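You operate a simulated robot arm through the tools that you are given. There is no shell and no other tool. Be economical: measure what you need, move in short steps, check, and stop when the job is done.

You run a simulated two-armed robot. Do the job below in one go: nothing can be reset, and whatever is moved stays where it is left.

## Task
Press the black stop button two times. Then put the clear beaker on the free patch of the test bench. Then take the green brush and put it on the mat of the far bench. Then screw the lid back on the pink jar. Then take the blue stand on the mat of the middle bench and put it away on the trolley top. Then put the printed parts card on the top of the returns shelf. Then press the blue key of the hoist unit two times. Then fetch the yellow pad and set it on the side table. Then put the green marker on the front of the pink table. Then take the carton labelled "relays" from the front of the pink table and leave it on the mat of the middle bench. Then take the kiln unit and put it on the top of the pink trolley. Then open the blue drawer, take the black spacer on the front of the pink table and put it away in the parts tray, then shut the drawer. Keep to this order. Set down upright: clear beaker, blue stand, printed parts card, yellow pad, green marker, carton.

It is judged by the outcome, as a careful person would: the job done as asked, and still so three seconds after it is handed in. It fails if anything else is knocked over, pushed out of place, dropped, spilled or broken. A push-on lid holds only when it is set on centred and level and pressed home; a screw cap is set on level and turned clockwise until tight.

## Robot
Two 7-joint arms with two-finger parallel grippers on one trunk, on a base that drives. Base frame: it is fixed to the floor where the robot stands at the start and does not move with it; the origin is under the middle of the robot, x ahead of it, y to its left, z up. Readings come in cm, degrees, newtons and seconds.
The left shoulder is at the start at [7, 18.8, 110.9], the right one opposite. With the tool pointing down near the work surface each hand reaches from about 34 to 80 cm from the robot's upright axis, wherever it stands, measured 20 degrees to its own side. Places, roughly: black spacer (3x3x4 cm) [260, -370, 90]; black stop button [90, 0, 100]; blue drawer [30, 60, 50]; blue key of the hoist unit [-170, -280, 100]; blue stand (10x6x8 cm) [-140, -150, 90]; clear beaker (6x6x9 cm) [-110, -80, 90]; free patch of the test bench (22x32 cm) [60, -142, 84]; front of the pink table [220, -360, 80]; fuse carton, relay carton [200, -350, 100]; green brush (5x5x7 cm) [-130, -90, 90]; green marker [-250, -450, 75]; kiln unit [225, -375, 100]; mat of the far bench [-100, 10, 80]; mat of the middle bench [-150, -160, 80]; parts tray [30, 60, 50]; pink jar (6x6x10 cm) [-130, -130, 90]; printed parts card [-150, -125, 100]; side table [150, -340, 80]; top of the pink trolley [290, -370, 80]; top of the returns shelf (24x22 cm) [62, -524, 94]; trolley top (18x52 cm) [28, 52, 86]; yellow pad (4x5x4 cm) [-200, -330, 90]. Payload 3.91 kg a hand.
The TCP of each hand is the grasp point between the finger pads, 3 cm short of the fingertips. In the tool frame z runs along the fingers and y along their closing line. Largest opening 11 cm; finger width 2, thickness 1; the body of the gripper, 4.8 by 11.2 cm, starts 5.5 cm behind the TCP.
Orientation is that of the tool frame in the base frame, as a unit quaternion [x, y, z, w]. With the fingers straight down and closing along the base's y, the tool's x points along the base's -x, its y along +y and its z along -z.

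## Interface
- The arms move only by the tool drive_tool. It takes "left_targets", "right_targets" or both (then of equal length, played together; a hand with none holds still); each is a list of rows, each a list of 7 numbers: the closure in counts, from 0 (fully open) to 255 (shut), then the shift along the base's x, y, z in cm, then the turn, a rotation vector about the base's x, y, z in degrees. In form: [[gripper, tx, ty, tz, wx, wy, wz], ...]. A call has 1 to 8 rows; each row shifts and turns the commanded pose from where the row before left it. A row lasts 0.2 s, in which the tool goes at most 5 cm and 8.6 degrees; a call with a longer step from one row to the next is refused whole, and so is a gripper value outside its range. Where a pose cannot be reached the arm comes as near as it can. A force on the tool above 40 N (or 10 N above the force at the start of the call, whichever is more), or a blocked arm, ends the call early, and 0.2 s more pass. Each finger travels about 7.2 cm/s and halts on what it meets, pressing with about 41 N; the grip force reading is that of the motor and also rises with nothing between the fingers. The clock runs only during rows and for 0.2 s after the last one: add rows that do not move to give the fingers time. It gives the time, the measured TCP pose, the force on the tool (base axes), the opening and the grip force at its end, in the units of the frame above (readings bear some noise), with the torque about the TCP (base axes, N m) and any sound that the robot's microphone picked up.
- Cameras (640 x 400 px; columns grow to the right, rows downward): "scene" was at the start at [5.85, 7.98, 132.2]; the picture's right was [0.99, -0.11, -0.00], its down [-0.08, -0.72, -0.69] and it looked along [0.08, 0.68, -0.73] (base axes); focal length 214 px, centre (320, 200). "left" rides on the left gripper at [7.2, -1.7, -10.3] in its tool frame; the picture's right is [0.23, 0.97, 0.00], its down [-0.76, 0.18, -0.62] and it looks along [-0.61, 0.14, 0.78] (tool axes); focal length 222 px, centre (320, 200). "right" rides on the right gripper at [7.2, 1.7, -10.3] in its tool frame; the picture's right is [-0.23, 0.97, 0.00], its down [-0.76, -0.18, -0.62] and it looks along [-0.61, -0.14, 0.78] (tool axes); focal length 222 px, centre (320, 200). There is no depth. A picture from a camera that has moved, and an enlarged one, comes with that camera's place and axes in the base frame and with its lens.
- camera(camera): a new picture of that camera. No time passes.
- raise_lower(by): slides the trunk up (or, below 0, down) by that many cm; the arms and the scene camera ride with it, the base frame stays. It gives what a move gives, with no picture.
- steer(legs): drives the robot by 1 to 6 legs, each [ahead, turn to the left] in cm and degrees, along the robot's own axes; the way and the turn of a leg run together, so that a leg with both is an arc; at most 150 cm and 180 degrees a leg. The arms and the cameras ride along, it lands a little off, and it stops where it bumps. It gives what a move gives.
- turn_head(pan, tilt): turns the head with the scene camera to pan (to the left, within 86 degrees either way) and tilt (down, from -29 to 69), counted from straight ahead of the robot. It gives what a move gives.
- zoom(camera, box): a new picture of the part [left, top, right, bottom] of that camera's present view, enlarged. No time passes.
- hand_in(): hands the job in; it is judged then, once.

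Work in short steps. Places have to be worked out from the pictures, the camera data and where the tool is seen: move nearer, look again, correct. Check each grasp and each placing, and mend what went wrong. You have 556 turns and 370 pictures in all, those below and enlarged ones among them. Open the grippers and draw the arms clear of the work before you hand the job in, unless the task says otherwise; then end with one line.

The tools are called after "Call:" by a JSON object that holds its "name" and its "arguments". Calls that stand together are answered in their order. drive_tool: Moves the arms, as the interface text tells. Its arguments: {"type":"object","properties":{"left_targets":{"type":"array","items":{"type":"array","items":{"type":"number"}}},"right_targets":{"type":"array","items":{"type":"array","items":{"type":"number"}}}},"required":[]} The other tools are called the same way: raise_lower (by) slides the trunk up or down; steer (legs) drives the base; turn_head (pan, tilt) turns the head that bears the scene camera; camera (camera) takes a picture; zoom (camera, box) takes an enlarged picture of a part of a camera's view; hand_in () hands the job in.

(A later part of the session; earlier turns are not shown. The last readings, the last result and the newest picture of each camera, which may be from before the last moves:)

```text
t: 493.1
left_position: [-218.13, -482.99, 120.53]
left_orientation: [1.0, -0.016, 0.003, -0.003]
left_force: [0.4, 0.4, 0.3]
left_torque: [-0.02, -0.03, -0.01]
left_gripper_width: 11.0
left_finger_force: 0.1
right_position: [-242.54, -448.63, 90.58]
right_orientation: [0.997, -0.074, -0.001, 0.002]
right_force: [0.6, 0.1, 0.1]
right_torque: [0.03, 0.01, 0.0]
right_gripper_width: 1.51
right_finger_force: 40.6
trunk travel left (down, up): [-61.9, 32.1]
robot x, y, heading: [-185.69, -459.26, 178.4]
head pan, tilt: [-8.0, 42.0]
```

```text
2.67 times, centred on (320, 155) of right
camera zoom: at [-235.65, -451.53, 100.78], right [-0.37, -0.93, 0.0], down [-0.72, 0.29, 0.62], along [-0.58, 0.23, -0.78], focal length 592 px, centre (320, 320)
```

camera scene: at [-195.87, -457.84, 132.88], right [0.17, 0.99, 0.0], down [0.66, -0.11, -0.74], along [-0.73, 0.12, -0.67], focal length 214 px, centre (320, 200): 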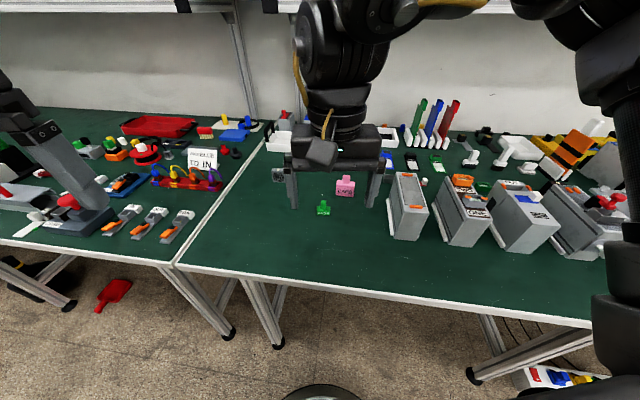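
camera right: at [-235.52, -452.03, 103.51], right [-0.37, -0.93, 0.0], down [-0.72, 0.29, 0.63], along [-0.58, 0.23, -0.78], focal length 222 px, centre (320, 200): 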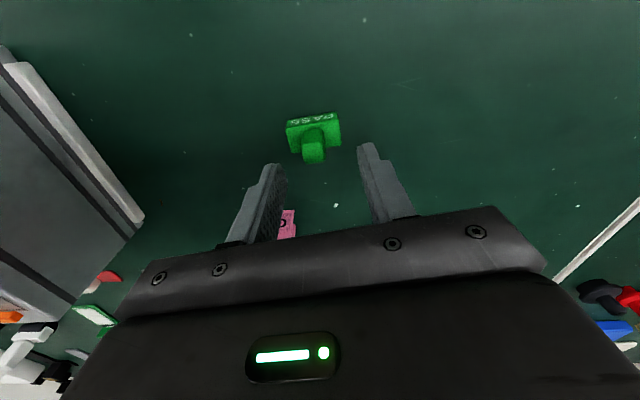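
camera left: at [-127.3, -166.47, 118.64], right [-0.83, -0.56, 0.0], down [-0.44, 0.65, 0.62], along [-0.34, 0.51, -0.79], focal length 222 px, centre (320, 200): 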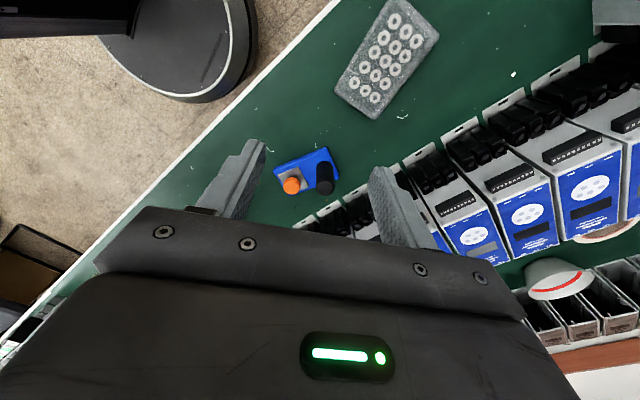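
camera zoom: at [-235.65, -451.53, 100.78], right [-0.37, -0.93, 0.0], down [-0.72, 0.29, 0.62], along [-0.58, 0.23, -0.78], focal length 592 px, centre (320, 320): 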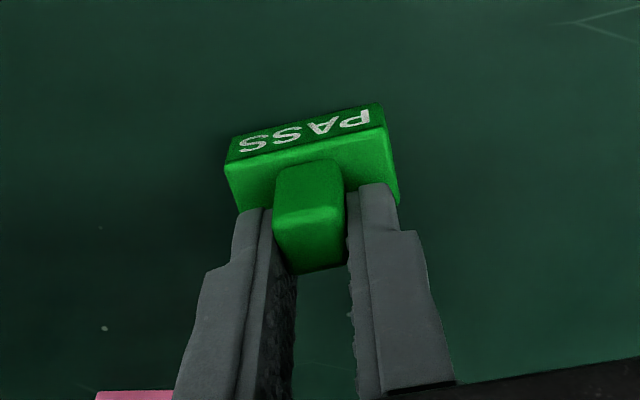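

Marker held (1.51 cm). I lift, tuck in, and drive to the pink table.

Call:
{"name": "drive_tool", "arguments": {"right_targets": [[255, 0, 0, 2, 0, 0, 0], [255, 0, 0, 4, 0, 0, 0], [255, 0, 0, 4, 0, 0, 0], [255, 0.5, 0, 4, 0, 0, 0], [255, 4, 1, 2.5, 0, 0, 0], [255, 4.5, 1.5, 1, 0, 0, 0], [255, 4.5, 1.5, 0, 0, 0, 0], [255, 4, 1.5, 0, 0, 0, 0]]}}

Call:
{"name": "steer", "arguments": {"legs": [[-50, 0], [0, -147], [87, 0], [0, -33], [130, 0], [118, 0]]}}

Call:
{"name": "steer", "arguments": {"legs": [[0, 77]]}}

Call:
{"name": "turn_head", "arguments": {"pan": 0, "tilt": 40}}

Call:
{"name": "camera", "arguments": {"camera": "scene"}}

```text
t: 494.9
left_position: [-217.96, -482.94, 120.62]
left_orientation: [1.0, -0.015, 0.002, -0.003]
left_force: [0.6, 0.3, -0.7]
left_torque: [-0.03, 0.02, 0.0]
left_gripper_width: 11.0
left_finger_force: 0.1
right_position: [-225.02, -442.92, 108.04]
right_orientation: [0.997, -0.074, -0.003, 0.003]
right_force: [-0.2, 0.1, 0.0]
right_torque: [-0.03, 0.01, 0.02]
right_gripper_width: 1.49
right_finger_force: 40.3
trunk travel left (down, up): [-61.9, 32.1]
robot x, y, heading: [-185.58, -458.81, 178.5]
head pan, tilt: [-8.0, 42.0]
```

```text
t: 521.4
left_position: [219.64, -400.7, 120.53]
left_orientation: [0.021, 1.0, -0.004, -0.002]
left_force: [-0.8, 0.4, 0.7]
left_torque: [0.02, 0.03, -0.02]
left_gripper_width: 11.0
left_finger_force: 0.1
right_position: [226.21, -440.58, 108.03]
right_orientation: [0.081, 0.997, 0.002, 0.001]
right_force: [0.9, -0.2, -0.6]
right_torque: [-0.01, 0.03, -0.01]
right_gripper_width: 1.5
right_finger_force: 41.0
trunk travel left (down, up): [-61.9, 32.1]
robot x, y, heading: [187.04, -423.92, -2.4]
head pan, tilt: [-8.0, 42.0]
```

```text
t: 525.1
left_position: [170.92, -386.93, 120.56]
left_orientation: [-0.61, 0.793, -0.004, 0.0]
left_force: [0.1, 0.2, -0.1]
left_torque: [0.02, 0.02, 0.06]
left_gripper_width: 11.0
left_finger_force: 0.0
right_position: [211.37, -389.1, 108.06]
right_orientation: [-0.562, 0.827, 0.002, 0.0]
right_force: [0.0, -0.5, -0.1]
right_torque: [0.0, 0.0, 0.02]
right_gripper_width: 1.51
right_finger_force: 40.7
trunk travel left (down, up): [-61.9, 32.1]
robot x, y, heading: [186.78, -424.15, 75.4]
head pan, tilt: [-8.0, 42.0]
```

```text
t: 525.8
left_position: [170.87, -386.97, 120.56]
left_orientation: [-0.61, 0.793, -0.004, 0.0]
left_force: [-0.1, -0.3, 0.1]
left_torque: [0.02, 0.0, -0.01]
left_gripper_width: 10.98
left_finger_force: 0.0
right_position: [211.34, -389.09, 107.94]
right_orientation: [-0.562, 0.827, 0.002, 0.0]
right_force: [-0.1, 0.6, -0.5]
right_torque: [0.01, 0.0, 0.04]
right_gripper_width: 1.5
right_finger_force: 41.4
trunk travel left (down, up): [-61.9, 32.1]
robot x, y, heading: [187.07, -424.05, 75.0]
head pan, tilt: [0.0, 40.0]
```

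```text
152 pictures are left
camera scene: at [190.05, -410.97, 133.17], right [0.97, -0.25, 0.0], down [-0.16, -0.62, -0.77], along [0.2, 0.74, -0.64], focal length 214 px, centre (320, 200)
```

scene: 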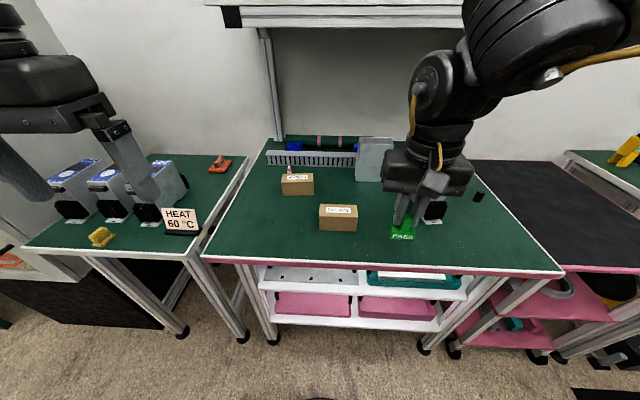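

I check through the right camera what is around beneath the hand.

Call:
{"name": "camera", "arguments": {"camera": "right"}}

Call:
{"name": "zoom", "arguments": {"camera": "scene", "box": [200, 120, 580, 290]}}

```text
151 pictures are left
camera right: at [207.04, -395.33, 118.34], right [-0.82, 0.57, 0.0], down [0.45, 0.64, 0.62], along [0.35, 0.51, -0.78], focal length 222 px, centre (320, 200)
```

right: 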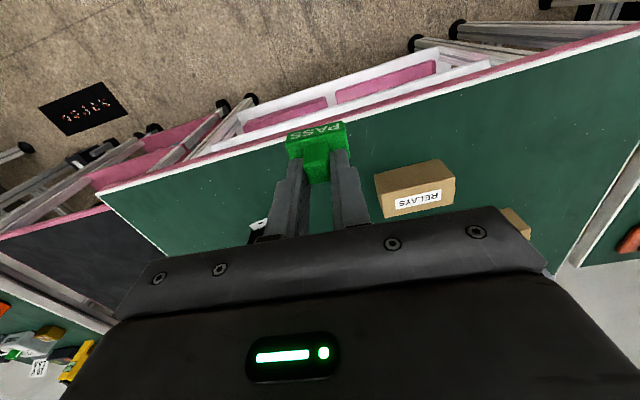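

```text
1.68 times, centred on (390, 205) of scene
camera zoom: at [190.05, -410.97, 133.17], right [0.97, -0.25, 0.0], down [-0.16, -0.62, -0.77], along [0.2, 0.74, -0.64], focal length 361 px, centre (202, 192)
```

zoom: 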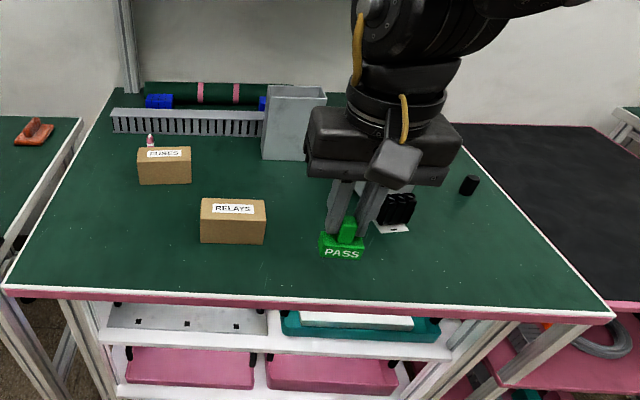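

I'll set the marker on the front strip at about [220, -379], clear of the carton and the kiln module.

Call:
{"name": "drive_tool", "arguments": {"right_targets": [[255, 2.9, 3.3, -1, 0, 0, 0], [255, 2.9, 3.4, -2, 0, 0, 0], [255, 2.9, 3.4, -2, 0, 0, 0], [255, 0, 0, -4, 0, 0, 0], [255, 0, 0, -4, 0, 0, 0], [255, 0, 0, -2, 0, 0, 0], [255, 0, 0, 0, 0, 0, 0]]}}

Call:
{"name": "zoom", "arguments": {"camera": "scene", "box": [280, 140, 520, 290]}}

Call:
{"name": "camera", "arguments": {"camera": "right"}}

```text
t: 527.4
left_position: [170.81, -386.86, 120.61]
left_orientation: [-0.609, 0.793, -0.004, 0.0]
left_force: [0.1, -0.6, 0.1]
left_torque: [0.02, -0.01, 0.0]
left_gripper_width: 10.98
left_finger_force: 0.0
right_position: [216.92, -380.52, 92.43]
right_orientation: [-0.563, 0.827, 0.002, 0.0]
right_force: [-0.1, 0.2, -1.6]
right_torque: [0.04, 0.02, 0.01]
right_gripper_width: 1.49
right_finger_force: 40.9
right hand out of reach, approached as far as the arm can: row 3
trunk travel left (down, up): [-61.9, 32.1]
robot x, y, heading: [186.74, -423.9, 75.2]
head pan, tilt: [0.0, 40.0]
```

```text
2.67 times, centred on (400, 215) of scene
camera zoom: at [190.07, -411.02, 133.17], right [0.97, -0.25, 0.0], down [-0.16, -0.62, -0.77], along [0.19, 0.74, -0.64], focal length 572 px, centre (107, 160)
```

zoom: 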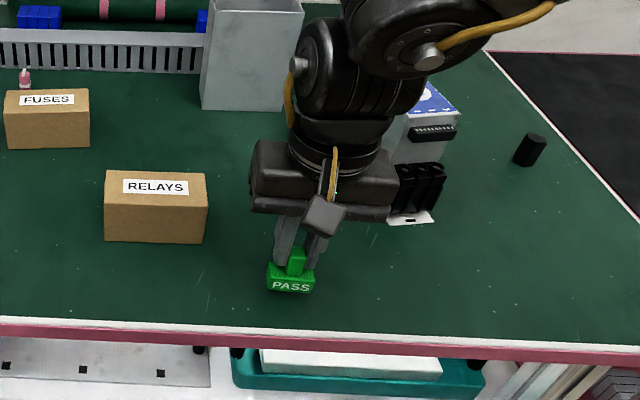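

```text
148 pictures are left
camera right: at [212.62, -386.73, 102.64], right [-0.82, 0.57, 0.0], down [0.45, 0.64, 0.62], along [0.35, 0.52, -0.78], focal length 222 px, centre (320, 200)
```

right: 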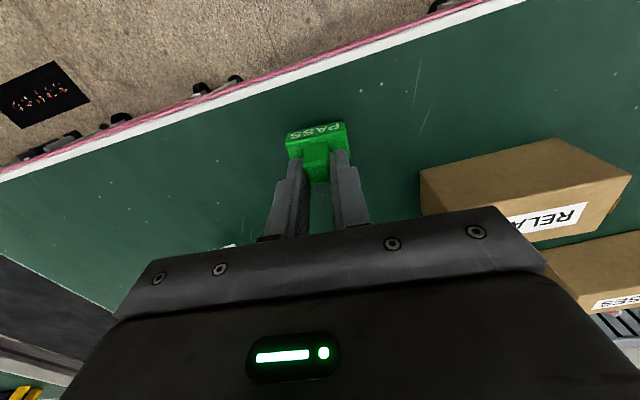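

This spot is fine. I lower to contact and release.

Call:
{"name": "drive_tool", "arguments": {"right_targets": [[255, 0, 0, -1, 0, 0, 0], [255, 0, 0, -0.4, 0, 0, 0], [255, 0, 0, -0.3, 0, 0, 0], [255, 0, 0, -0.3, 0, 0, 0]]}}

```text
t: 528.4
left_position: [170.94, -386.82, 120.56]
left_orientation: [-0.61, 0.793, -0.003, 0.001]
left_force: [0.0, -0.5, -0.4]
left_torque: [0.0, 0.01, -0.01]
left_gripper_width: 11.01
left_finger_force: 0.1
right_position: [216.91, -380.51, 90.57]
right_orientation: [-0.561, 0.828, 0.003, 0.0]
right_force: [0.8, 1.0, 7.4]
right_torque: [-0.1, -0.2, 0.07]
right_gripper_width: 1.5
right_finger_force: 41.8
trunk travel left (down, up): [-61.9, 32.1]
robot x, y, heading: [186.66, -424.11, 75.4]
head pan, tilt: [0.0, 40.0]
```

Call:
{"name": "drive_tool", "arguments": {"right_targets": [[200, 0, 0, 0, 0, 0, 0], [140, 0, 0, 0, 0, 0, 0], [140, 0, 0, 2, 0, 0, 0], [140, 0, 0, 4, 0, 0, 0], [100, 0, 0, 4, 0, 0, 0], [50, -2, -1, 4, 0, 0, 0], [0, -3, -2, 2, 0, 0, 0]]}}

Call:
{"name": "zoom", "arguments": {"camera": "scene", "box": [280, 140, 520, 290]}}

Call:
{"name": "camera", "arguments": {"camera": "right"}}

```text
t: 530.0
left_position: [170.84, -386.86, 120.56]
left_orientation: [-0.61, 0.793, -0.004, 0.001]
left_force: [-1.1, -0.1, -0.1]
left_torque: [0.0, -0.02, 0.02]
left_gripper_width: 10.98
left_finger_force: 0.0
right_position: [211.7, -383.38, 106.71]
right_orientation: [-0.562, 0.827, 0.002, 0.001]
right_force: [-0.5, 0.3, 0.8]
right_torque: [0.0, 0.04, 0.01]
right_gripper_width: 10.99
right_finger_force: 0.0
trunk travel left (down, up): [-61.9, 32.1]
robot x, y, heading: [186.6, -424.13, 75.4]
head pan, tilt: [0.0, 40.0]
```

```text
2.67 times, centred on (400, 215) of scene
camera zoom: at [189.95, -411.07, 133.18], right [0.97, -0.25, 0.0], down [-0.16, -0.62, -0.77], along [0.2, 0.74, -0.64], focal length 572 px, centre (107, 160)
```

zoom: 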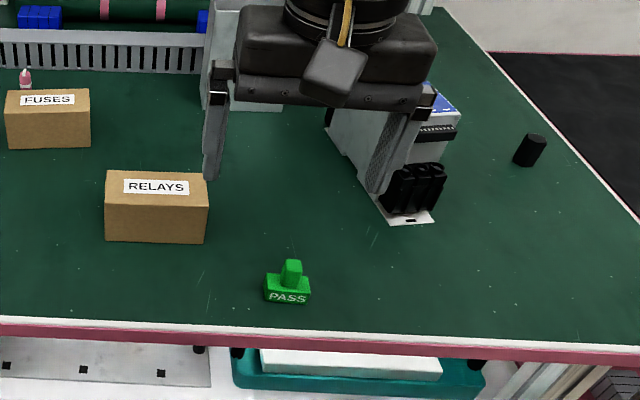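

```text
146 pictures are left
camera right: at [207.41, -389.72, 116.98], right [-0.82, 0.57, 0.0], down [0.45, 0.64, 0.63], along [0.35, 0.51, -0.78], focal length 222 px, centre (320, 200)
```

right: 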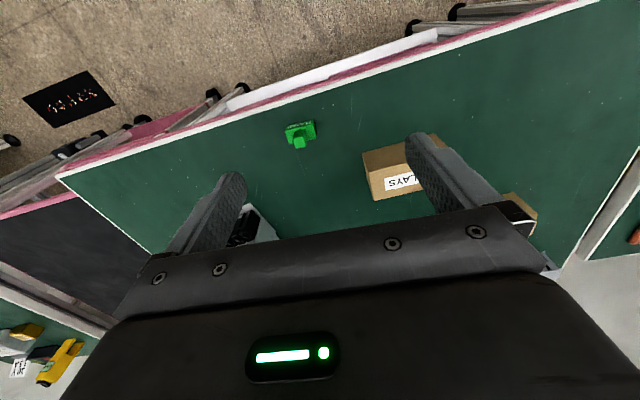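

Marker stands on the front. Now the RELAYS carton at about [207.2, -368.2]: I turn the hand −84° to close front-to-back and go above it.

Call:
{"name": "drive_tool", "arguments": {"right_targets": [[0, -0.4, 1.8, 0, 0, 0, -7.6], [0, -0.4, 1.8, 0, 0, 0, -7.6], [0, -0.4, 1.8, 0, 0, 0, -7.6], [0, -0.4, 1.8, 0, 0, 0, -7.6], [0, -0.4, 1.8, 0, 0, 0, -7.6], [0, -0.4, 1.8, 0, 0, 0, -7.6], [0, -0.4, 1.8, 0, 0, 0, -7.6], [0, -0.4, 1.8, 0, 0, 0, -7.6]]}}

Call:
{"name": "drive_tool", "arguments": {"right_targets": [[0, -0.4, 0.8, -1, 0, 0, -7.7], [20, -0.4, 0, -1, 0, 0, -7.7], [30, -0.4, 0, -1, 0, 0, -7.7], [30, 0, 0, 0, 0, 0, 0]]}}

Call:
{"name": "camera", "arguments": {"camera": "right"}}

Call:
{"name": "zoom", "arguments": {"camera": "scene", "box": [260, 120, 440, 260]}}

```text
t: 531.8
left_position: [170.91, -386.6, 120.43]
left_orientation: [-0.61, 0.792, -0.006, 0.0]
left_force: [0.4, -0.6, 1.1]
left_torque: [0.01, -0.02, 0.01]
left_gripper_width: 11.0
left_finger_force: 0.3
right_position: [208.6, -369.0, 106.42]
right_orientation: [-0.066, 0.998, 0.001, 0.001]
right_force: [-0.6, -0.7, 0.1]
right_torque: [-0.02, -0.04, 0.04]
right_gripper_width: 11.02
right_finger_force: 0.1
trunk travel left (down, up): [-61.9, 32.1]
robot x, y, heading: [186.54, -424.02, 75.6]
head pan, tilt: [0.0, 40.0]
```

```text
t: 532.8
left_position: [170.9, -386.81, 120.56]
left_orientation: [-0.609, 0.793, -0.004, 0.001]
left_force: [0.0, 0.1, 1.0]
left_torque: [-0.01, 0.0, 0.02]
left_gripper_width: 11.02
left_finger_force: 0.1
right_position: [207.5, -368.2, 103.5]
right_orientation: [0.136, 0.991, 0.001, 0.002]
right_force: [0.6, -0.4, 0.1]
right_torque: [0.01, -0.01, 0.02]
right_gripper_width: 9.73
right_finger_force: 0.2
trunk travel left (down, up): [-61.9, 32.1]
robot x, y, heading: [186.55, -423.97, 75.5]
head pan, tilt: [0.0, 40.0]
```

```text
145 pictures are left
camera right: at [200.8, -364.81, 113.81], right [0.48, 0.88, 0.0], down [0.68, -0.38, 0.62], along [0.55, -0.3, -0.78], focal length 222 px, centre (320, 200)
```

right: 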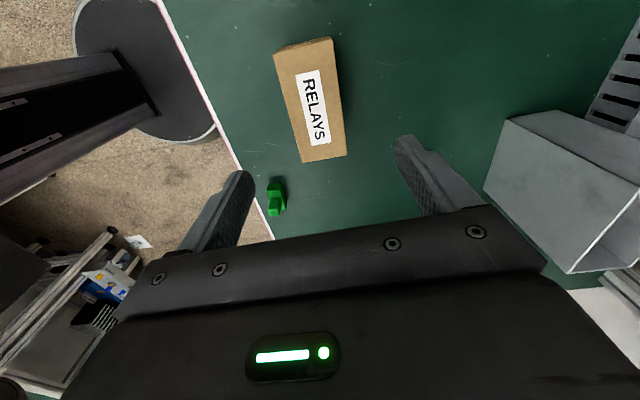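

```text
2.86 times, centred on (350, 190) of scene
camera zoom: at [190.02, -410.96, 133.17], right [0.97, -0.25, 0.0], down [-0.16, -0.62, -0.77], along [0.19, 0.74, -0.64], focal length 613 px, centre (234, 229)
```

zoom: 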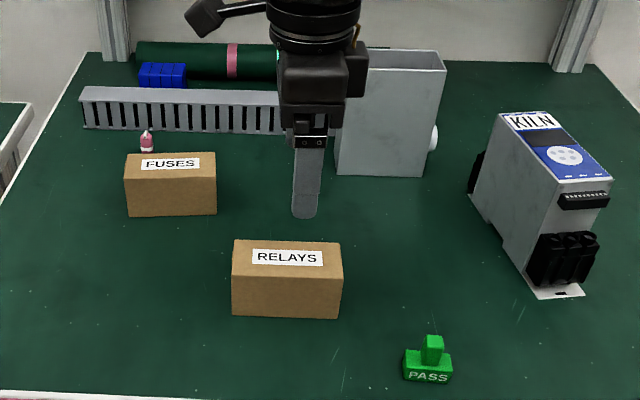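

Carton centre [206.4, -368.4], yaw −18°. I trim and descend to z 89.5.

Call:
{"name": "drive_tool", "arguments": {"right_targets": [[60, -1.1, -0.2, -3, 0, 0, -2.7], [60, 0, 0, -4, 0, 0, 0], [60, 0, 0, -4, 0, 0, 0], [60, 0, 0, -2.9, 0, 0, 0], [60, 0, 0, 0, 0, 0, 0]]}}

Call:
{"name": "camera", "arguments": {"camera": "right"}}

Call:
{"name": "zoom", "arguments": {"camera": "scene", "box": [260, 120, 440, 260]}}

```text
t: 534.0
left_position: [171.01, -386.89, 120.52]
left_orientation: [-0.61, 0.792, -0.004, 0.001]
left_force: [0.1, -0.3, -0.7]
left_torque: [0.02, -0.03, -0.01]
left_gripper_width: 11.0
left_finger_force: 0.2
right_position: [206.37, -368.47, 89.73]
right_orientation: [0.159, 0.987, 0.001, 0.001]
right_force: [0.0, 0.0, -0.3]
right_torque: [0.02, 0.0, 0.01]
right_gripper_width: 8.44
right_finger_force: 0.1
trunk travel left (down, up): [-61.9, 32.1]
robot x, y, heading: [186.8, -424.05, 75.3]
head pan, tilt: [0.0, 40.0]
```

```text
143 pictures are left
camera right: at [199.91, -364.82, 99.94], right [0.52, 0.85, 0.0], down [0.67, -0.41, 0.62], along [0.54, -0.32, -0.78], focal length 222 px, centre (320, 200)
```

right: 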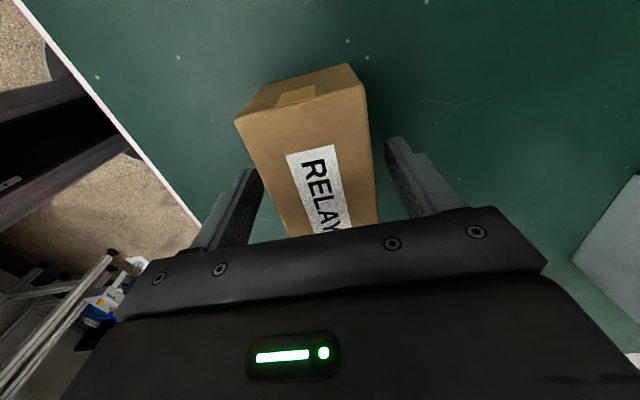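

```text
2.86 times, centred on (350, 190) of scene
camera zoom: at [190.04, -411.02, 133.17], right [0.97, -0.25, 0.0], down [-0.16, -0.62, -0.77], along [0.19, 0.74, -0.64], focal length 613 px, centre (234, 229)
```

zoom: 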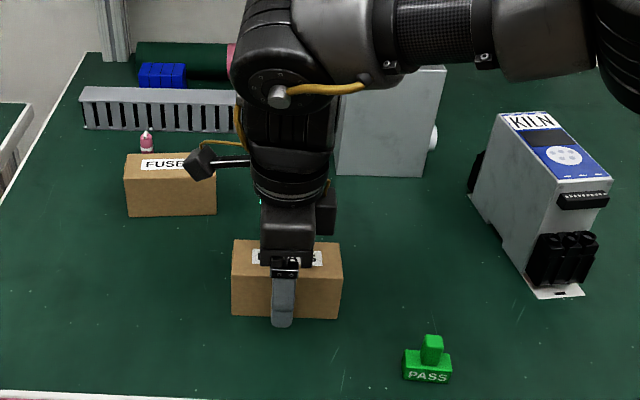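

Straddling at the carton's middle. I close and lift.

Call:
{"name": "drive_tool", "arguments": {"right_targets": [[120, 0, 0, 0, 0, 0, 0], [180, 0, 0, 0, 0, 0, 0], [180, 0, 0, 0, 0, 0, 0], [180, 0, 0, 1, 0, 0, 0], [180, 0, 0, 3, 0, 0, 0]]}}

Call:
{"name": "zoom", "arguments": {"camera": "scene", "box": [260, 120, 440, 260]}}

```text
t: 535.2
left_position: [170.88, -386.97, 120.62]
left_orientation: [-0.611, 0.792, -0.004, 0.002]
left_force: [-0.7, -0.6, -0.5]
left_torque: [0.03, 0.0, 0.01]
left_gripper_width: 11.01
left_finger_force: 0.2
right_position: [206.48, -368.52, 93.62]
right_orientation: [0.158, 0.987, 0.002, 0.002]
right_force: [0.2, 0.2, -1.5]
right_torque: [0.0, 0.0, 0.01]
right_gripper_width: 5.36
right_finger_force: 41.4
trunk travel left (down, up): [-61.9, 32.1]
robot x, y, heading: [186.64, -423.95, 75.5]
head pan, tilt: [0.0, 40.0]
```

```text
2.86 times, centred on (350, 190) of scene
camera zoom: at [190.01, -411.06, 133.17], right [0.97, -0.25, 0.0], down [-0.16, -0.62, -0.77], along [0.19, 0.74, -0.64], focal length 613 px, centre (234, 229)
```

zoom: 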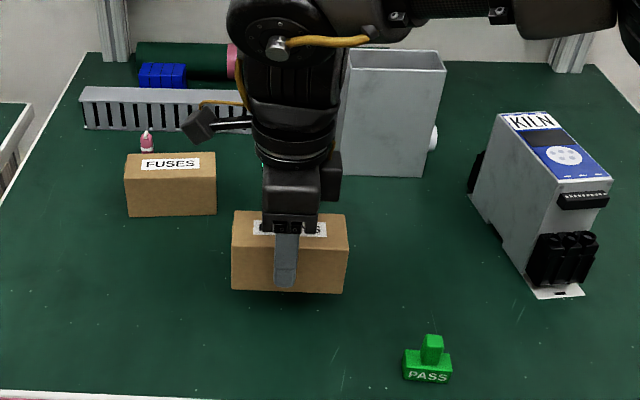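

Held level. I raise it, tuck in, and drive the carton back to the middle bench.

Call:
{"name": "drive_tool", "arguments": {"right_targets": [[180, 0, 0, 4, 0, 0, 0], [180, 0, 0, 4, 0, 0, 0], [180, 0, -1, 4, 0, 0, 0], [180, 0, -4, 1.5, 0, 0, 0], [180, 1, -4, 0, 0, 0, 0], [180, 1, -4, 0, 0, 0, 0], [180, 1, -4, 0, 0, 0, 0]]}}

Call:
{"name": "steer", "arguments": {"legs": [[-15, 0], [0, 104], [130, 0], [130, 0], [0, -95]]}}

Call:
{"name": "steer", "arguments": {"legs": [[130, 0], [120, 0], [0, 85]]}}

Call:
{"name": "turn_head", "arguments": {"pan": 0, "tilt": 35}}

Call:
{"name": "camera", "arguments": {"camera": "scene"}}

```text
t: 536.8
left_position: [171.09, -386.93, 120.64]
left_orientation: [-0.61, 0.793, -0.003, 0.001]
left_force: [0.4, -0.1, 0.7]
left_torque: [0.03, 0.0, -0.03]
left_gripper_width: 11.0
left_finger_force: 0.1
right_position: [209.59, -385.53, 107.17]
right_orientation: [0.159, 0.987, 0.002, 0.001]
right_force: [0.4, 0.4, -1.2]
right_torque: [0.02, 0.03, 0.0]
right_gripper_width: 5.35
right_finger_force: 40.9
trunk travel left (down, up): [-61.9, 32.1]
robot x, y, heading: [187.2, -424.11, 75.5]
head pan, tilt: [0.0, 40.0]
```

```text
t: 552.7
left_position: [-65.56, -462.65, 120.38]
left_orientation: [1.0, 0.03, 0.0, -0.003]
left_force: [-1.4, -0.3, -1.8]
left_torque: [-0.03, -0.13, -0.04]
left_gripper_width: 11.01
left_finger_force: 0.2
right_position: [-79.0, -426.4, 107.04]
right_orientation: [0.708, -0.706, -0.002, -0.002]
right_force: [0.0, -0.6, -2.1]
right_torque: [0.01, -0.07, -0.02]
right_gripper_width: 5.35
right_finger_force: 41.0
trunk travel left (down, up): [-61.9, 32.1]
robot x, y, heading: [-34.89, -435.11, -174.3]
head pan, tilt: [0.0, 40.0]
stopped in leg 4: the robot was blocked; the commanded pose is now the measured one
```

```text
t: 553.6
left_position: [-65.78, -462.41, 120.63]
left_orientation: [0.999, 0.032, 0.0, -0.001]
left_force: [0.6, 0.0, 0.1]
left_torque: [0.01, -0.02, -0.01]
left_gripper_width: 11.01
left_finger_force: 0.0
right_position: [-79.42, -426.26, 107.06]
right_orientation: [0.708, -0.706, -0.002, -0.001]
right_force: [0.4, -0.4, -1.9]
right_torque: [-0.06, 0.0, -0.01]
right_gripper_width: 5.35
right_finger_force: 41.0
trunk travel left (down, up): [-61.9, 32.1]
robot x, y, heading: [-35.97, -435.22, -174.3]
head pan, tilt: [0.0, 40.0]
stopped in leg 1: the robot was blocked; the commanded pose is now the measured one
```

```text
t: 554.3
left_position: [-65.86, -462.33, 120.6]
left_orientation: [0.999, 0.033, -0.001, -0.001]
left_force: [0.6, 0.0, 0.2]
left_torque: [0.0, -0.02, -0.04]
left_gripper_width: 11.02
left_finger_force: 0.1
right_position: [-79.37, -426.29, 107.07]
right_orientation: [0.708, -0.706, -0.001, -0.001]
right_force: [0.2, 0.6, -1.1]
right_torque: [0.03, 0.02, -0.02]
right_gripper_width: 5.36
right_finger_force: 40.7
trunk travel left (down, up): [-61.9, 32.1]
robot x, y, heading: [-35.4, -435.17, -173.9]
head pan, tilt: [0.0, 35.0]
```

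```text
140 pictures are left
camera scene: at [-49.45, -436.44, 133.91], right [-0.1, 0.99, 0.0], down [0.57, 0.06, -0.82], along [-0.81, -0.08, -0.57], focal length 214 px, centre (320, 200)
```

scene: 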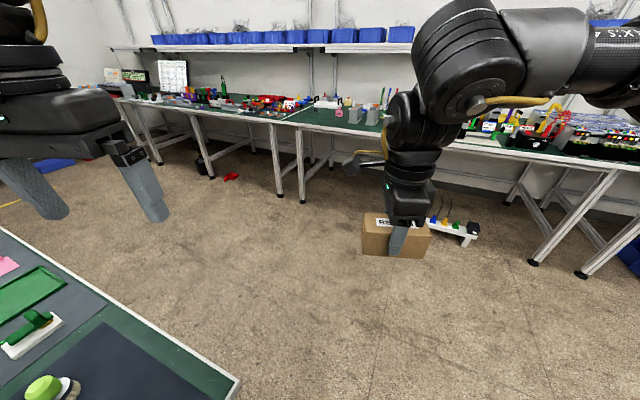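

The base touched the bench corner at front-left. I back off 12 cm and turn right, then head up the aisle.

Call:
{"name": "steer", "arguments": {"legs": [[-12, 0], [0, -75], [40, 0]]}}

Call:
{"name": "turn_head", "arguments": {"pan": 40, "tilt": 40}}

Call:
{"name": "camera", "arguments": {"camera": "scene"}}

```text
t: 560.9
left_position: [-72.74, -374.54, 120.64]
left_orientation: [0.815, -0.58, 0.0, -0.002]
left_force: [-0.2, -0.5, 0.9]
left_torque: [0.04, -0.02, 0.0]
left_gripper_width: 11.0
left_finger_force: 0.1
right_position: [-41.67, -351.72, 107.15]
right_orientation: [-0.136, 0.991, 0.001, 0.002]
right_force: [-0.8, -0.9, -1.5]
right_torque: [0.01, -0.01, 0.01]
right_gripper_width: 5.37
right_finger_force: 40.4
trunk travel left (down, up): [-61.9, 32.1]
robot x, y, heading: [-38.62, -396.3, 111.3]
head pan, tilt: [0.0, 35.0]
```

```text
t: 561.9
left_position: [-72.85, -374.5, 120.64]
left_orientation: [0.815, -0.58, 0.0, -0.002]
left_force: [0.3, 0.3, -0.1]
left_torque: [-0.01, 0.01, 0.0]
left_gripper_width: 10.97
left_finger_force: 0.1
right_position: [-41.72, -351.8, 107.12]
right_orientation: [-0.136, 0.991, 0.001, 0.002]
right_force: [0.7, 0.0, -1.8]
right_torque: [0.0, 0.06, -0.03]
right_gripper_width: 5.35
right_finger_force: 40.9
trunk travel left (down, up): [-61.9, 32.1]
robot x, y, heading: [-38.44, -396.1, 111.5]
head pan, tilt: [40.0, 40.0]
```

```text
139 pictures are left
camera scene: at [-47.76, -387.53, 133.17], right [0.48, 0.88, 0.0], down [0.56, -0.31, -0.77], along [-0.67, 0.37, -0.64], focal length 214 px, centre (320, 200)
```

scene: 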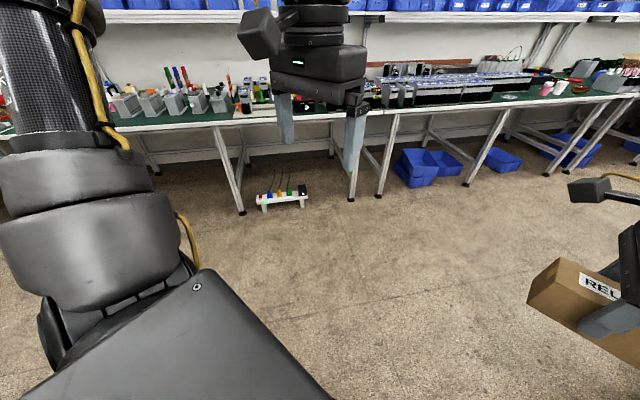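

Clear ahead. I continue along the aisle to the middle bench.

Call:
{"name": "steer", "arguments": {"legs": [[92, 0], [0, -28.5], [125, 0], [0, 86]]}}

Call:
{"name": "turn_head", "arguments": {"pan": 0, "tilt": 38}}

Call:
{"name": "camera", "arguments": {"camera": "scene"}}

```text
t: 577.8
left_position: [-93.51, -204.05, 120.63]
left_orientation: [0.993, -0.117, -0.001, -0.002]
left_force: [1.1, 0.1, 0.1]
left_torque: [0.0, 0.02, -0.01]
left_gripper_width: 11.0
left_finger_force: 0.1
right_position: [-95.93, -165.49, 107.15]
right_orientation: [-0.597, 0.802, 0.001, 0.001]
right_force: [-0.1, -1.0, -1.4]
right_torque: [0.0, -0.02, 0.0]
right_gripper_width: 5.37
right_finger_force: 40.6
trunk travel left (down, up): [-61.9, 32.1]
robot x, y, heading: [-56.7, -186.43, 169.0]
head pan, tilt: [40.0, 40.0]
```

```text
t: 578.8
left_position: [-93.43, -203.9, 120.7]
left_orientation: [0.993, -0.116, -0.001, -0.002]
left_force: [-0.8, 0.8, 1.5]
left_torque: [0.02, -0.01, 0.01]
left_gripper_width: 11.0
left_finger_force: 0.1
right_position: [-95.94, -165.37, 107.11]
right_orientation: [-0.597, 0.802, 0.002, 0.001]
right_force: [0.9, -0.1, -1.9]
right_torque: [0.0, 0.0, -0.01]
right_gripper_width: 5.36
right_finger_force: 41.1
trunk travel left (down, up): [-61.9, 32.1]
robot x, y, heading: [-56.84, -186.48, 169.1]
head pan, tilt: [0.0, 38.0]
```

```text
138 pictures are left
camera scene: at [-70.02, -183.89, 133.46], right [0.19, 0.98, 0.0], down [0.6, -0.12, -0.79], along [-0.77, 0.15, -0.62], focal length 214 px, centre (320, 200)
```

scene: 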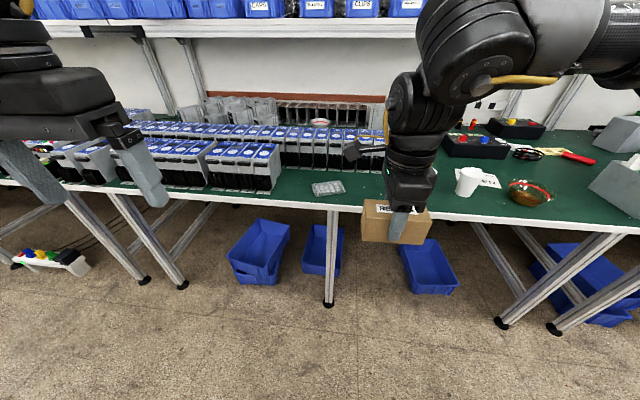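

I shift the robot up the bench a little so the free spot near [-132, -150] is in reach.

Call:
{"name": "steer", "arguments": {"legs": [[0, -39], [27, 0], [0, 45]]}}

Call:
{"name": "turn_head", "arguments": {"pan": -3, "tilt": 45}}

Call:
{"name": "camera", "arguments": {"camera": "scene"}}

Call:
{"name": "camera", "arguments": {"camera": "right"}}

```text
t: 584.6
left_position: [-108.76, -187.37, 120.61]
left_orientation: [0.998, -0.059, 0.0, -0.002]
left_force: [1.0, 0.2, -0.2]
left_torque: [-0.02, -0.01, 0.0]
left_gripper_width: 11.01
left_finger_force: 0.0
right_position: [-115.33, -149.43, 107.16]
right_orientation: [-0.641, 0.768, 0.003, 0.001]
right_force: [1.1, 0.1, -1.8]
right_torque: [0.0, -0.03, -0.01]
right_gripper_width: 5.36
right_finger_force: 41.0
trunk travel left (down, up): [-61.9, 32.1]
robot x, y, heading: [-74.04, -165.95, 175.3]
head pan, tilt: [0.0, 38.0]
```

```text
t: 585.3
left_position: [-108.62, -187.45, 120.7]
left_orientation: [0.998, -0.06, 0.001, -0.002]
left_force: [-0.7, -0.5, -0.5]
left_torque: [0.01, 0.01, -0.02]
left_gripper_width: 10.99
left_finger_force: 0.0
right_position: [-115.33, -149.35, 107.14]
right_orientation: [-0.64, 0.768, 0.003, 0.0]
right_force: [-0.7, -0.4, -1.7]
right_torque: [0.01, 0.06, -0.03]
right_gripper_width: 5.36
right_finger_force: 41.3
trunk travel left (down, up): [-61.9, 32.1]
robot x, y, heading: [-73.69, -165.74, 175.3]
head pan, tilt: [-3.0, 45.0]
```

```text
137 pictures are left
camera scene: at [-87.05, -164.51, 132.44], right [0.13, 0.99, 0.0], down [0.7, -0.09, -0.71], along [-0.7, 0.09, -0.71], focal length 214 px, centre (320, 200)
```

scene: 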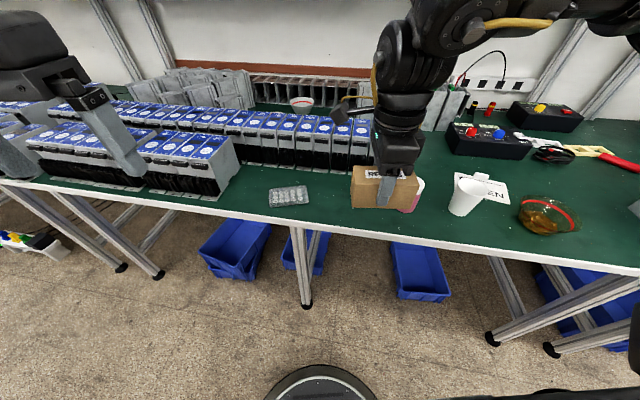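

```text
136 pictures are left
camera right: at [-118.4, -156.37, 117.38], right [-0.92, 0.4, 0.0], down [0.31, 0.71, 0.63], along [0.25, 0.58, -0.78], focal length 222 px, centre (320, 200)
```

right: 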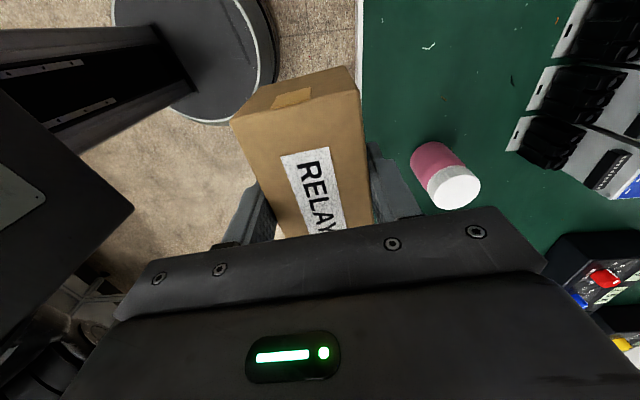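

The free spot is straight ahead. I carry the carton over [-131.5, -149.5] and lower.

Call:
{"name": "drive_tool", "arguments": {"right_targets": [[180, -4, 0, 0, 0, 0, 0], [180, -4, 0, -1, 0, 0, 0], [180, -4, 0, -2, 0, 0, 0], [180, -4, 0, -2, 0, 0, 0], [180, 0, 0, -4, 0, 0, 0], [180, 0, 0, -4, 0, 0, 0], [180, 0, 0, 0, 0, 0, 0]]}}

Call:
{"name": "zoom", "arguments": {"camera": "scene", "box": [240, 120, 460, 260]}}

Call:
{"name": "camera", "arguments": {"camera": "right"}}

```text
t: 586.9
left_position: [-108.68, -187.46, 120.69]
left_orientation: [0.998, -0.061, -0.002, -0.002]
left_force: [-0.6, 0.0, -0.3]
left_torque: [-0.02, 0.0, 0.02]
left_gripper_width: 11.0
left_finger_force: 0.1
right_position: [-131.36, -149.28, 94.22]
right_orientation: [-0.641, 0.768, 0.003, 0.0]
right_force: [-0.2, -1.0, -2.5]
right_torque: [0.0, -0.02, 0.0]
right_gripper_width: 5.35
right_finger_force: 40.7
trunk travel left (down, up): [-61.9, 32.1]
robot x, y, heading: [-73.98, -166.04, 175.3]
head pan, tilt: [-3.0, 45.0]
```

```text
2.86 times, centred on (350, 190) of scene
camera zoom: at [-87.0, -164.55, 132.45], right [0.13, 0.99, 0.0], down [0.7, -0.09, -0.71], along [-0.7, 0.09, -0.71], focal length 613 px, centre (234, 229)
```

zoom: 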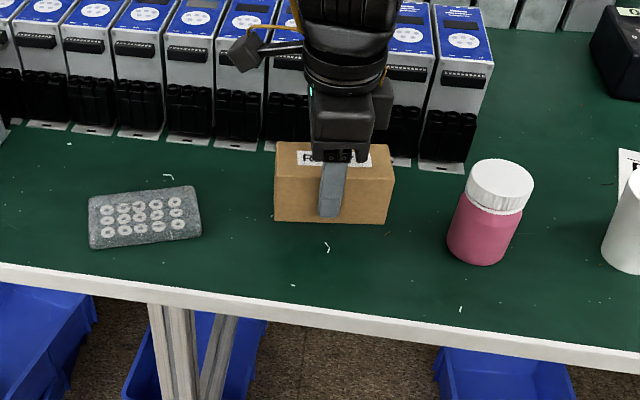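

```text
134 pictures are left
camera right: at [-134.41, -156.28, 104.46], right [-0.92, 0.4, 0.0], down [0.31, 0.71, 0.63], along [0.25, 0.58, -0.78], focal length 222 px, centre (320, 200)
```

right: 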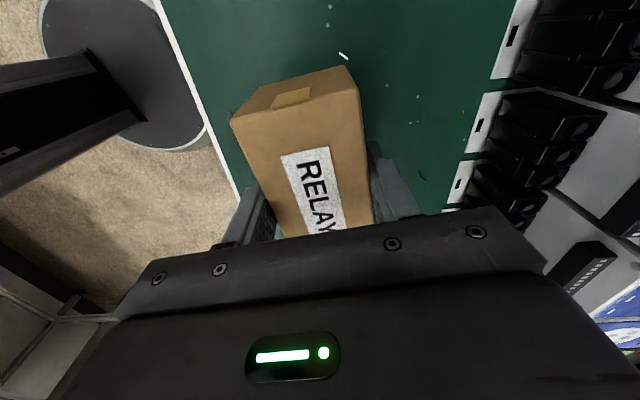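

Good spot; lowering to contact.

Call:
{"name": "drive_tool", "arguments": {"right_targets": [[180, 0, 0, -2, 0, 0, 0], [180, 0, 0, -1.6, 0, 0, 0], [180, 0, 0, -0.5, 0, 0, 0], [180, 0, 0, -0.3, 0, 0, 0], [180, 0, 0, -0.3, 0, 0, 0]]}}

```text
t: 588.1
left_position: [-108.53, -187.38, 120.74]
left_orientation: [0.998, -0.06, -0.001, -0.002]
left_force: [-0.2, 0.0, 0.3]
left_torque: [0.01, 0.01, 0.0]
left_gripper_width: 11.03
left_finger_force: 0.1
right_position: [-131.34, -149.31, 89.66]
right_orientation: [-0.64, 0.768, 0.004, -0.001]
right_force: [-2.4, 2.7, 14.4]
right_torque: [0.14, -0.35, 0.16]
right_gripper_width: 5.36
right_finger_force: 40.4
trunk travel left (down, up): [-61.9, 32.1]
robot x, y, heading: [-73.71, -166.05, 175.4]
head pan, tilt: [-3.0, 45.0]
```

Contact. I open and rise, then check.

Call:
{"name": "drive_tool", "arguments": {"right_targets": [[140, 0, 0, 0, 0, 0, 0], [100, 0, 0, 0, 0, 0, 0], [80, 0, 0, 0, 0, 0, 0], [80, 0, 0, 3, 0, 0, 0], [80, 0, 0, 4, 0, 0, 0], [40, 0, 0, 4, 0, 0, 0], [0, 3, 0, 3, 0, 0, 0], [0, 4.5, 0, 1, 0, 0, 0]]}}

Call:
{"name": "zoom", "arguments": {"camera": "scene", "box": [240, 120, 460, 260]}}

```text
t: 589.9
left_position: [-108.49, -187.3, 120.72]
left_orientation: [0.998, -0.06, 0.0, 0.0]
left_force: [0.3, -0.2, -0.2]
left_torque: [0.0, 0.02, 0.03]
left_gripper_width: 10.97
left_finger_force: 0.0
right_position: [-123.86, -149.33, 104.52]
right_orientation: [-0.64, 0.768, 0.002, 0.0]
right_force: [-0.1, 0.0, 0.3]
right_torque: [-0.04, 0.0, -0.01]
right_gripper_width: 11.01
right_finger_force: 0.0
trunk travel left (down, up): [-61.9, 32.1]
robot x, y, heading: [-74.26, -166.35, 175.4]
head pan, tilt: [-3.0, 45.0]
```

```text
2.86 times, centred on (350, 190) of scene
camera zoom: at [-86.87, -164.37, 132.46], right [0.13, 0.99, 0.0], down [0.7, -0.1, -0.71], along [-0.7, 0.09, -0.71], focal length 613 px, centre (234, 229)
```

zoom: 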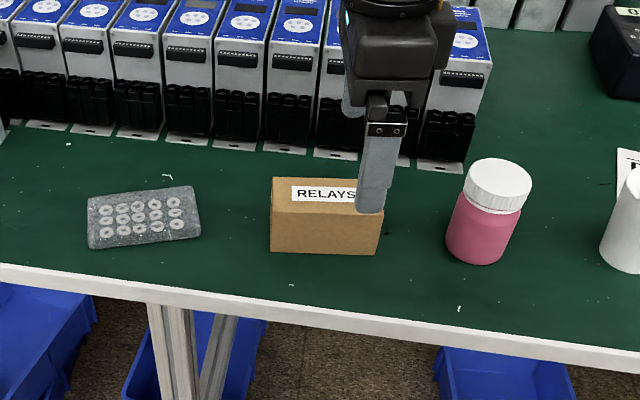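

Carton placed. Now the kiln unit: I tuck the hand and drive back to the pink table, keeping clear of the bench corner.

Call:
{"name": "drive_tool", "arguments": {"right_targets": [[0, 3, 0, 3, 0, 0, 0], [0, 3, 1, 2, 0, 0, 0]]}}

Call:
{"name": "steer", "arguments": {"legs": [[-18, 0], [0, 88.5], [143, 0], [0, 35], [108, 0], [0, 54.5]]}}

Call:
{"name": "steer", "arguments": {"legs": [[125, 0], [115, 0], [0, 82]]}}

Call:
{"name": "turn_head", "arguments": {"pan": 0, "tilt": 38}}

Call:
{"name": "camera", "arguments": {"camera": "scene"}}

```text
t: 590.5
left_position: [-108.55, -187.2, 120.73]
left_orientation: [0.998, -0.06, 0.0, -0.002]
left_force: [1.5, 0.5, -0.7]
left_torque: [-0.02, 0.01, 0.03]
left_gripper_width: 11.01
left_finger_force: 0.0
right_position: [-117.76, -148.4, 109.53]
right_orientation: [-0.641, 0.768, 0.002, 0.0]
right_force: [0.1, 0.4, -0.4]
right_torque: [-0.03, 0.01, 0.02]
right_gripper_width: 10.98
right_finger_force: 0.1
trunk travel left (down, up): [-61.9, 32.1]
robot x, y, heading: [-74.21, -165.96, 175.2]
head pan, tilt: [-3.0, 45.0]
```

```text
t: 611.8
left_position: [13.38, -387.59, 120.62]
left_orientation: [0.093, 0.996, -0.002, 0.0]
left_force: [-0.3, -0.2, -0.3]
left_torque: [-0.03, 0.02, 0.01]
left_gripper_width: 11.0
left_finger_force: 0.1
right_position: [20.05, -426.85, 109.36]
right_orientation: [0.788, 0.615, 0.0, 0.003]
right_force: [0.0, 0.4, -0.5]
right_torque: [0.01, -0.01, -0.03]
right_gripper_width: 11.01
right_finger_force: 0.1
trunk travel left (down, up): [-61.9, 32.1]
robot x, y, heading: [-22.74, -406.65, -8.3]
head pan, tilt: [-3.0, 45.0]
```

```text
t: 627.1
left_position: [201.32, -403.98, 120.65]
left_orientation: [-0.584, 0.812, -0.002, 0.001]
left_force: [-0.2, 0.2, 0.4]
left_torque: [0.0, 0.01, 0.01]
left_gripper_width: 11.01
left_finger_force: 0.0
right_position: [241.26, -402.98, 109.55]
right_orientation: [0.19, 0.982, 0.001, 0.001]
right_force: [0.4, -0.8, 0.9]
right_torque: [-0.01, -0.03, 0.02]
right_gripper_width: 11.0
right_finger_force: 0.1
trunk travel left (down, up): [-61.9, 32.1]
robot x, y, heading: [215.27, -442.51, 73.6]
head pan, tilt: [-3.0, 45.0]
```

```text
t: 627.8
left_position: [201.28, -404.04, 120.67]
left_orientation: [-0.584, 0.812, -0.002, 0.002]
left_force: [-0.5, -0.7, 0.4]
left_torque: [-0.01, 0.02, -0.02]
left_gripper_width: 10.98
left_finger_force: 0.0
right_position: [241.23, -403.0, 109.52]
right_orientation: [0.191, 0.981, 0.001, 0.002]
right_force: [-0.4, -0.4, -0.9]
right_torque: [-0.01, -0.01, -0.01]
right_gripper_width: 11.0
right_finger_force: 0.0
trunk travel left (down, up): [-61.9, 32.1]
robot x, y, heading: [215.06, -442.17, 73.4]
head pan, tilt: [0.0, 38.0]
```

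```text
132 pictures are left
camera scene: at [219.0, -429.32, 133.46], right [0.96, -0.28, 0.0], down [-0.17, -0.59, -0.79], along [0.22, 0.76, -0.62], focal length 214 px, centre (320, 200)
```

scene: 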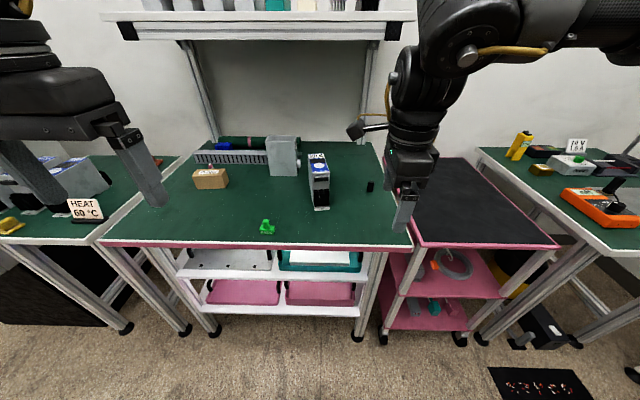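

Call:
{"name": "zoom", "arguments": {"camera": "scene", "box": [270, 130, 400, 230]}}

Call:
{"name": "camera", "arguments": {"camera": "right"}}

```text
4.00 times, centred on (335, 180) of scene
camera zoom: at [219.0, -429.32, 133.46], right [0.96, -0.28, 0.0], down [-0.17, -0.59, -0.79], along [0.22, 0.76, -0.62], focal length 858 px, centre (260, 280)
```

zoom: 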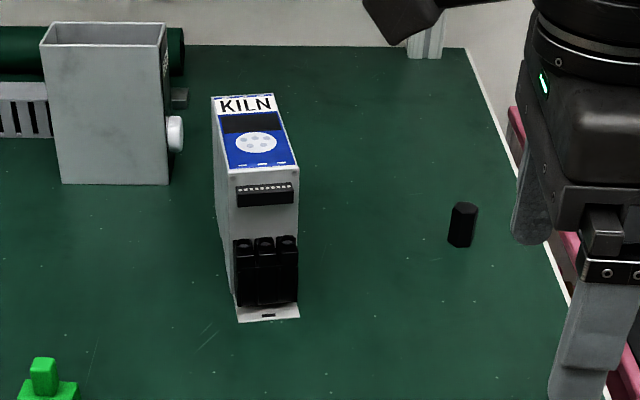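

```text
130 pictures are left
camera right: at [235.05, -398.73, 119.73], right [0.58, 0.82, 0.0], down [0.64, -0.45, 0.63], along [0.51, -0.36, -0.78], focal length 222 px, centre (320, 200)
```

right: 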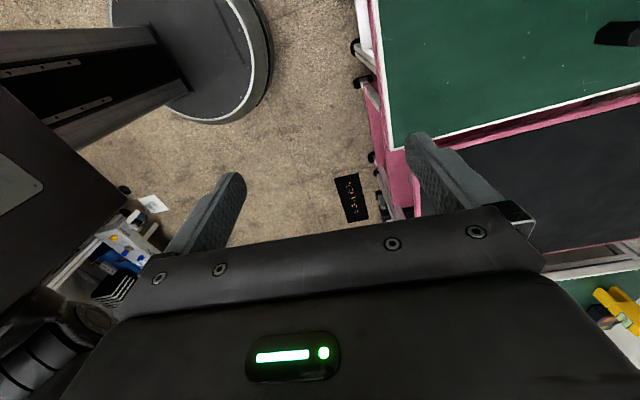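

Kiln body: top at z≈98.4, centre [236.3, -366.3], yaw about −8°. I move in 20 cm, turn 7° left, and unwind the hand to close across its width above it.

Call:
{"name": "steer", "arguments": {"legs": [[20, 0], [0, 7]]}}

Call:
{"name": "drive_tool", "arguments": {"right_targets": [[0, 0, 0, 1, 0, 0, 8], [0, 0, 0, 1, 0, 0, 8], [0, 0, 0, 0, 0, 0, 8], [0, 0, 0, 0, 0, 0, 8], [0, 0, 0, 0, 0, 0, 8], [0, 0, 0, 0, 0, 0, 8], [0, 0, 0, 0, 0, 0, 8], [0, 0, 0, 0, 0, 0, 8]]}}

Call:
{"name": "drive_tool", "arguments": {"right_targets": [[0, 0, 0, 0, 0, 0, 8], [0, 0, 0, 0, 0, 0, 8], [0, 0, 0, 0, 0, 0, 8], [0, 0, 0, 0, 0, 0, 8], [0, 0, 0, 0, 0, 0, 1]]}}

Call:
{"name": "camera", "arguments": {"camera": "right"}}

Call:
{"name": "camera", "arguments": {"camera": "scene"}}

```text
t: 629.9
left_position: [202.47, -386.75, 120.73]
left_orientation: [-0.633, 0.775, -0.001, 0.001]
left_force: [-0.5, 0.1, -0.3]
left_torque: [-0.01, 0.05, -0.02]
left_gripper_width: 11.0
left_finger_force: 0.0
right_position: [241.97, -380.89, 109.31]
right_orientation: [0.132, 0.991, 0.001, 0.002]
right_force: [-0.3, 0.1, -0.7]
right_torque: [-0.01, -0.04, 0.05]
right_gripper_width: 11.02
right_finger_force: 0.0
trunk travel left (down, up): [-61.9, 32.1]
robot x, y, heading: [220.93, -423.61, 80.4]
head pan, tilt: [0.0, 38.0]
```

```text
t: 631.7
left_position: [202.34, -386.97, 120.7]
left_orientation: [-0.632, 0.775, -0.001, 0.001]
left_force: [-0.7, 0.4, 0.1]
left_torque: [-0.04, 0.02, 0.0]
left_gripper_width: 11.02
left_finger_force: 0.0
right_position: [241.87, -380.87, 111.58]
right_orientation: [-0.415, 0.91, 0.002, 0.001]
right_force: [-0.8, 0.4, -0.6]
right_torque: [-0.01, -0.01, -0.01]
right_gripper_width: 11.01
right_finger_force: 0.1
trunk travel left (down, up): [-61.9, 32.1]
robot x, y, heading: [220.73, -423.41, 80.5]
head pan, tilt: [0.0, 38.0]
```

```text
t: 632.9
left_position: [202.55, -386.73, 120.65]
left_orientation: [-0.631, 0.776, -0.001, 0.001]
left_force: [0.3, 0.6, 0.4]
left_torque: [-0.05, 0.04, 0.03]
left_gripper_width: 11.02
left_finger_force: 0.0
right_position: [242.08, -380.96, 111.35]
right_orientation: [-0.655, 0.755, 0.001, 0.0]
right_force: [0.7, 0.1, -0.2]
right_torque: [0.01, 0.0, -0.03]
right_gripper_width: 10.97
right_finger_force: 0.1
trunk travel left (down, up): [-61.9, 32.1]
robot x, y, heading: [221.0, -423.41, 80.6]
head pan, tilt: [0.0, 38.0]
```

```text
129 pictures are left
camera right: at [239.34, -387.84, 121.67], right [-0.93, 0.36, 0.0], down [0.28, 0.73, 0.62], along [0.22, 0.58, -0.78], focal length 222 px, centre (320, 200)
```

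right: 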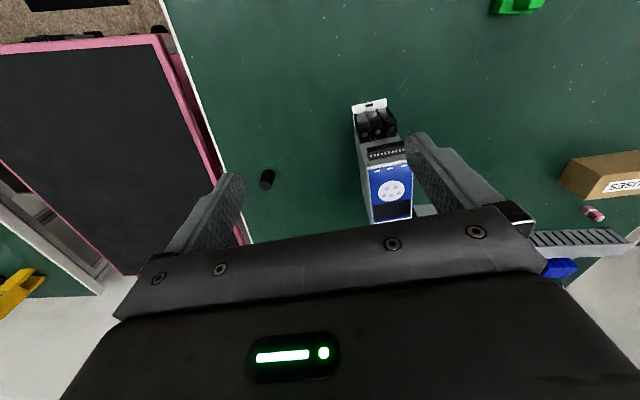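

```text
128 pictures are left
camera scene: at [223.18, -409.66, 133.45], right [0.99, -0.16, 0.0], down [-0.1, -0.61, -0.79], along [0.13, 0.78, -0.62], focal length 214 px, centre (320, 200)
```

scene: 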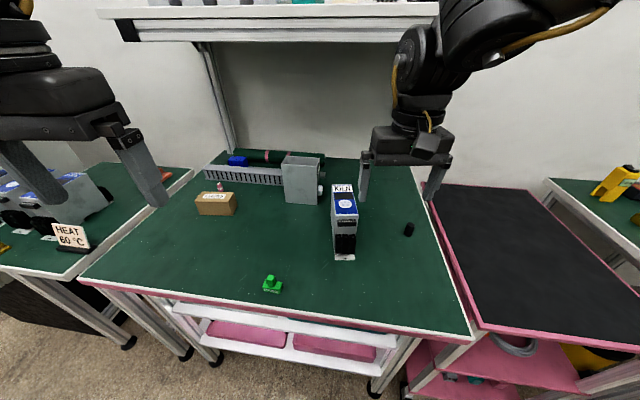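

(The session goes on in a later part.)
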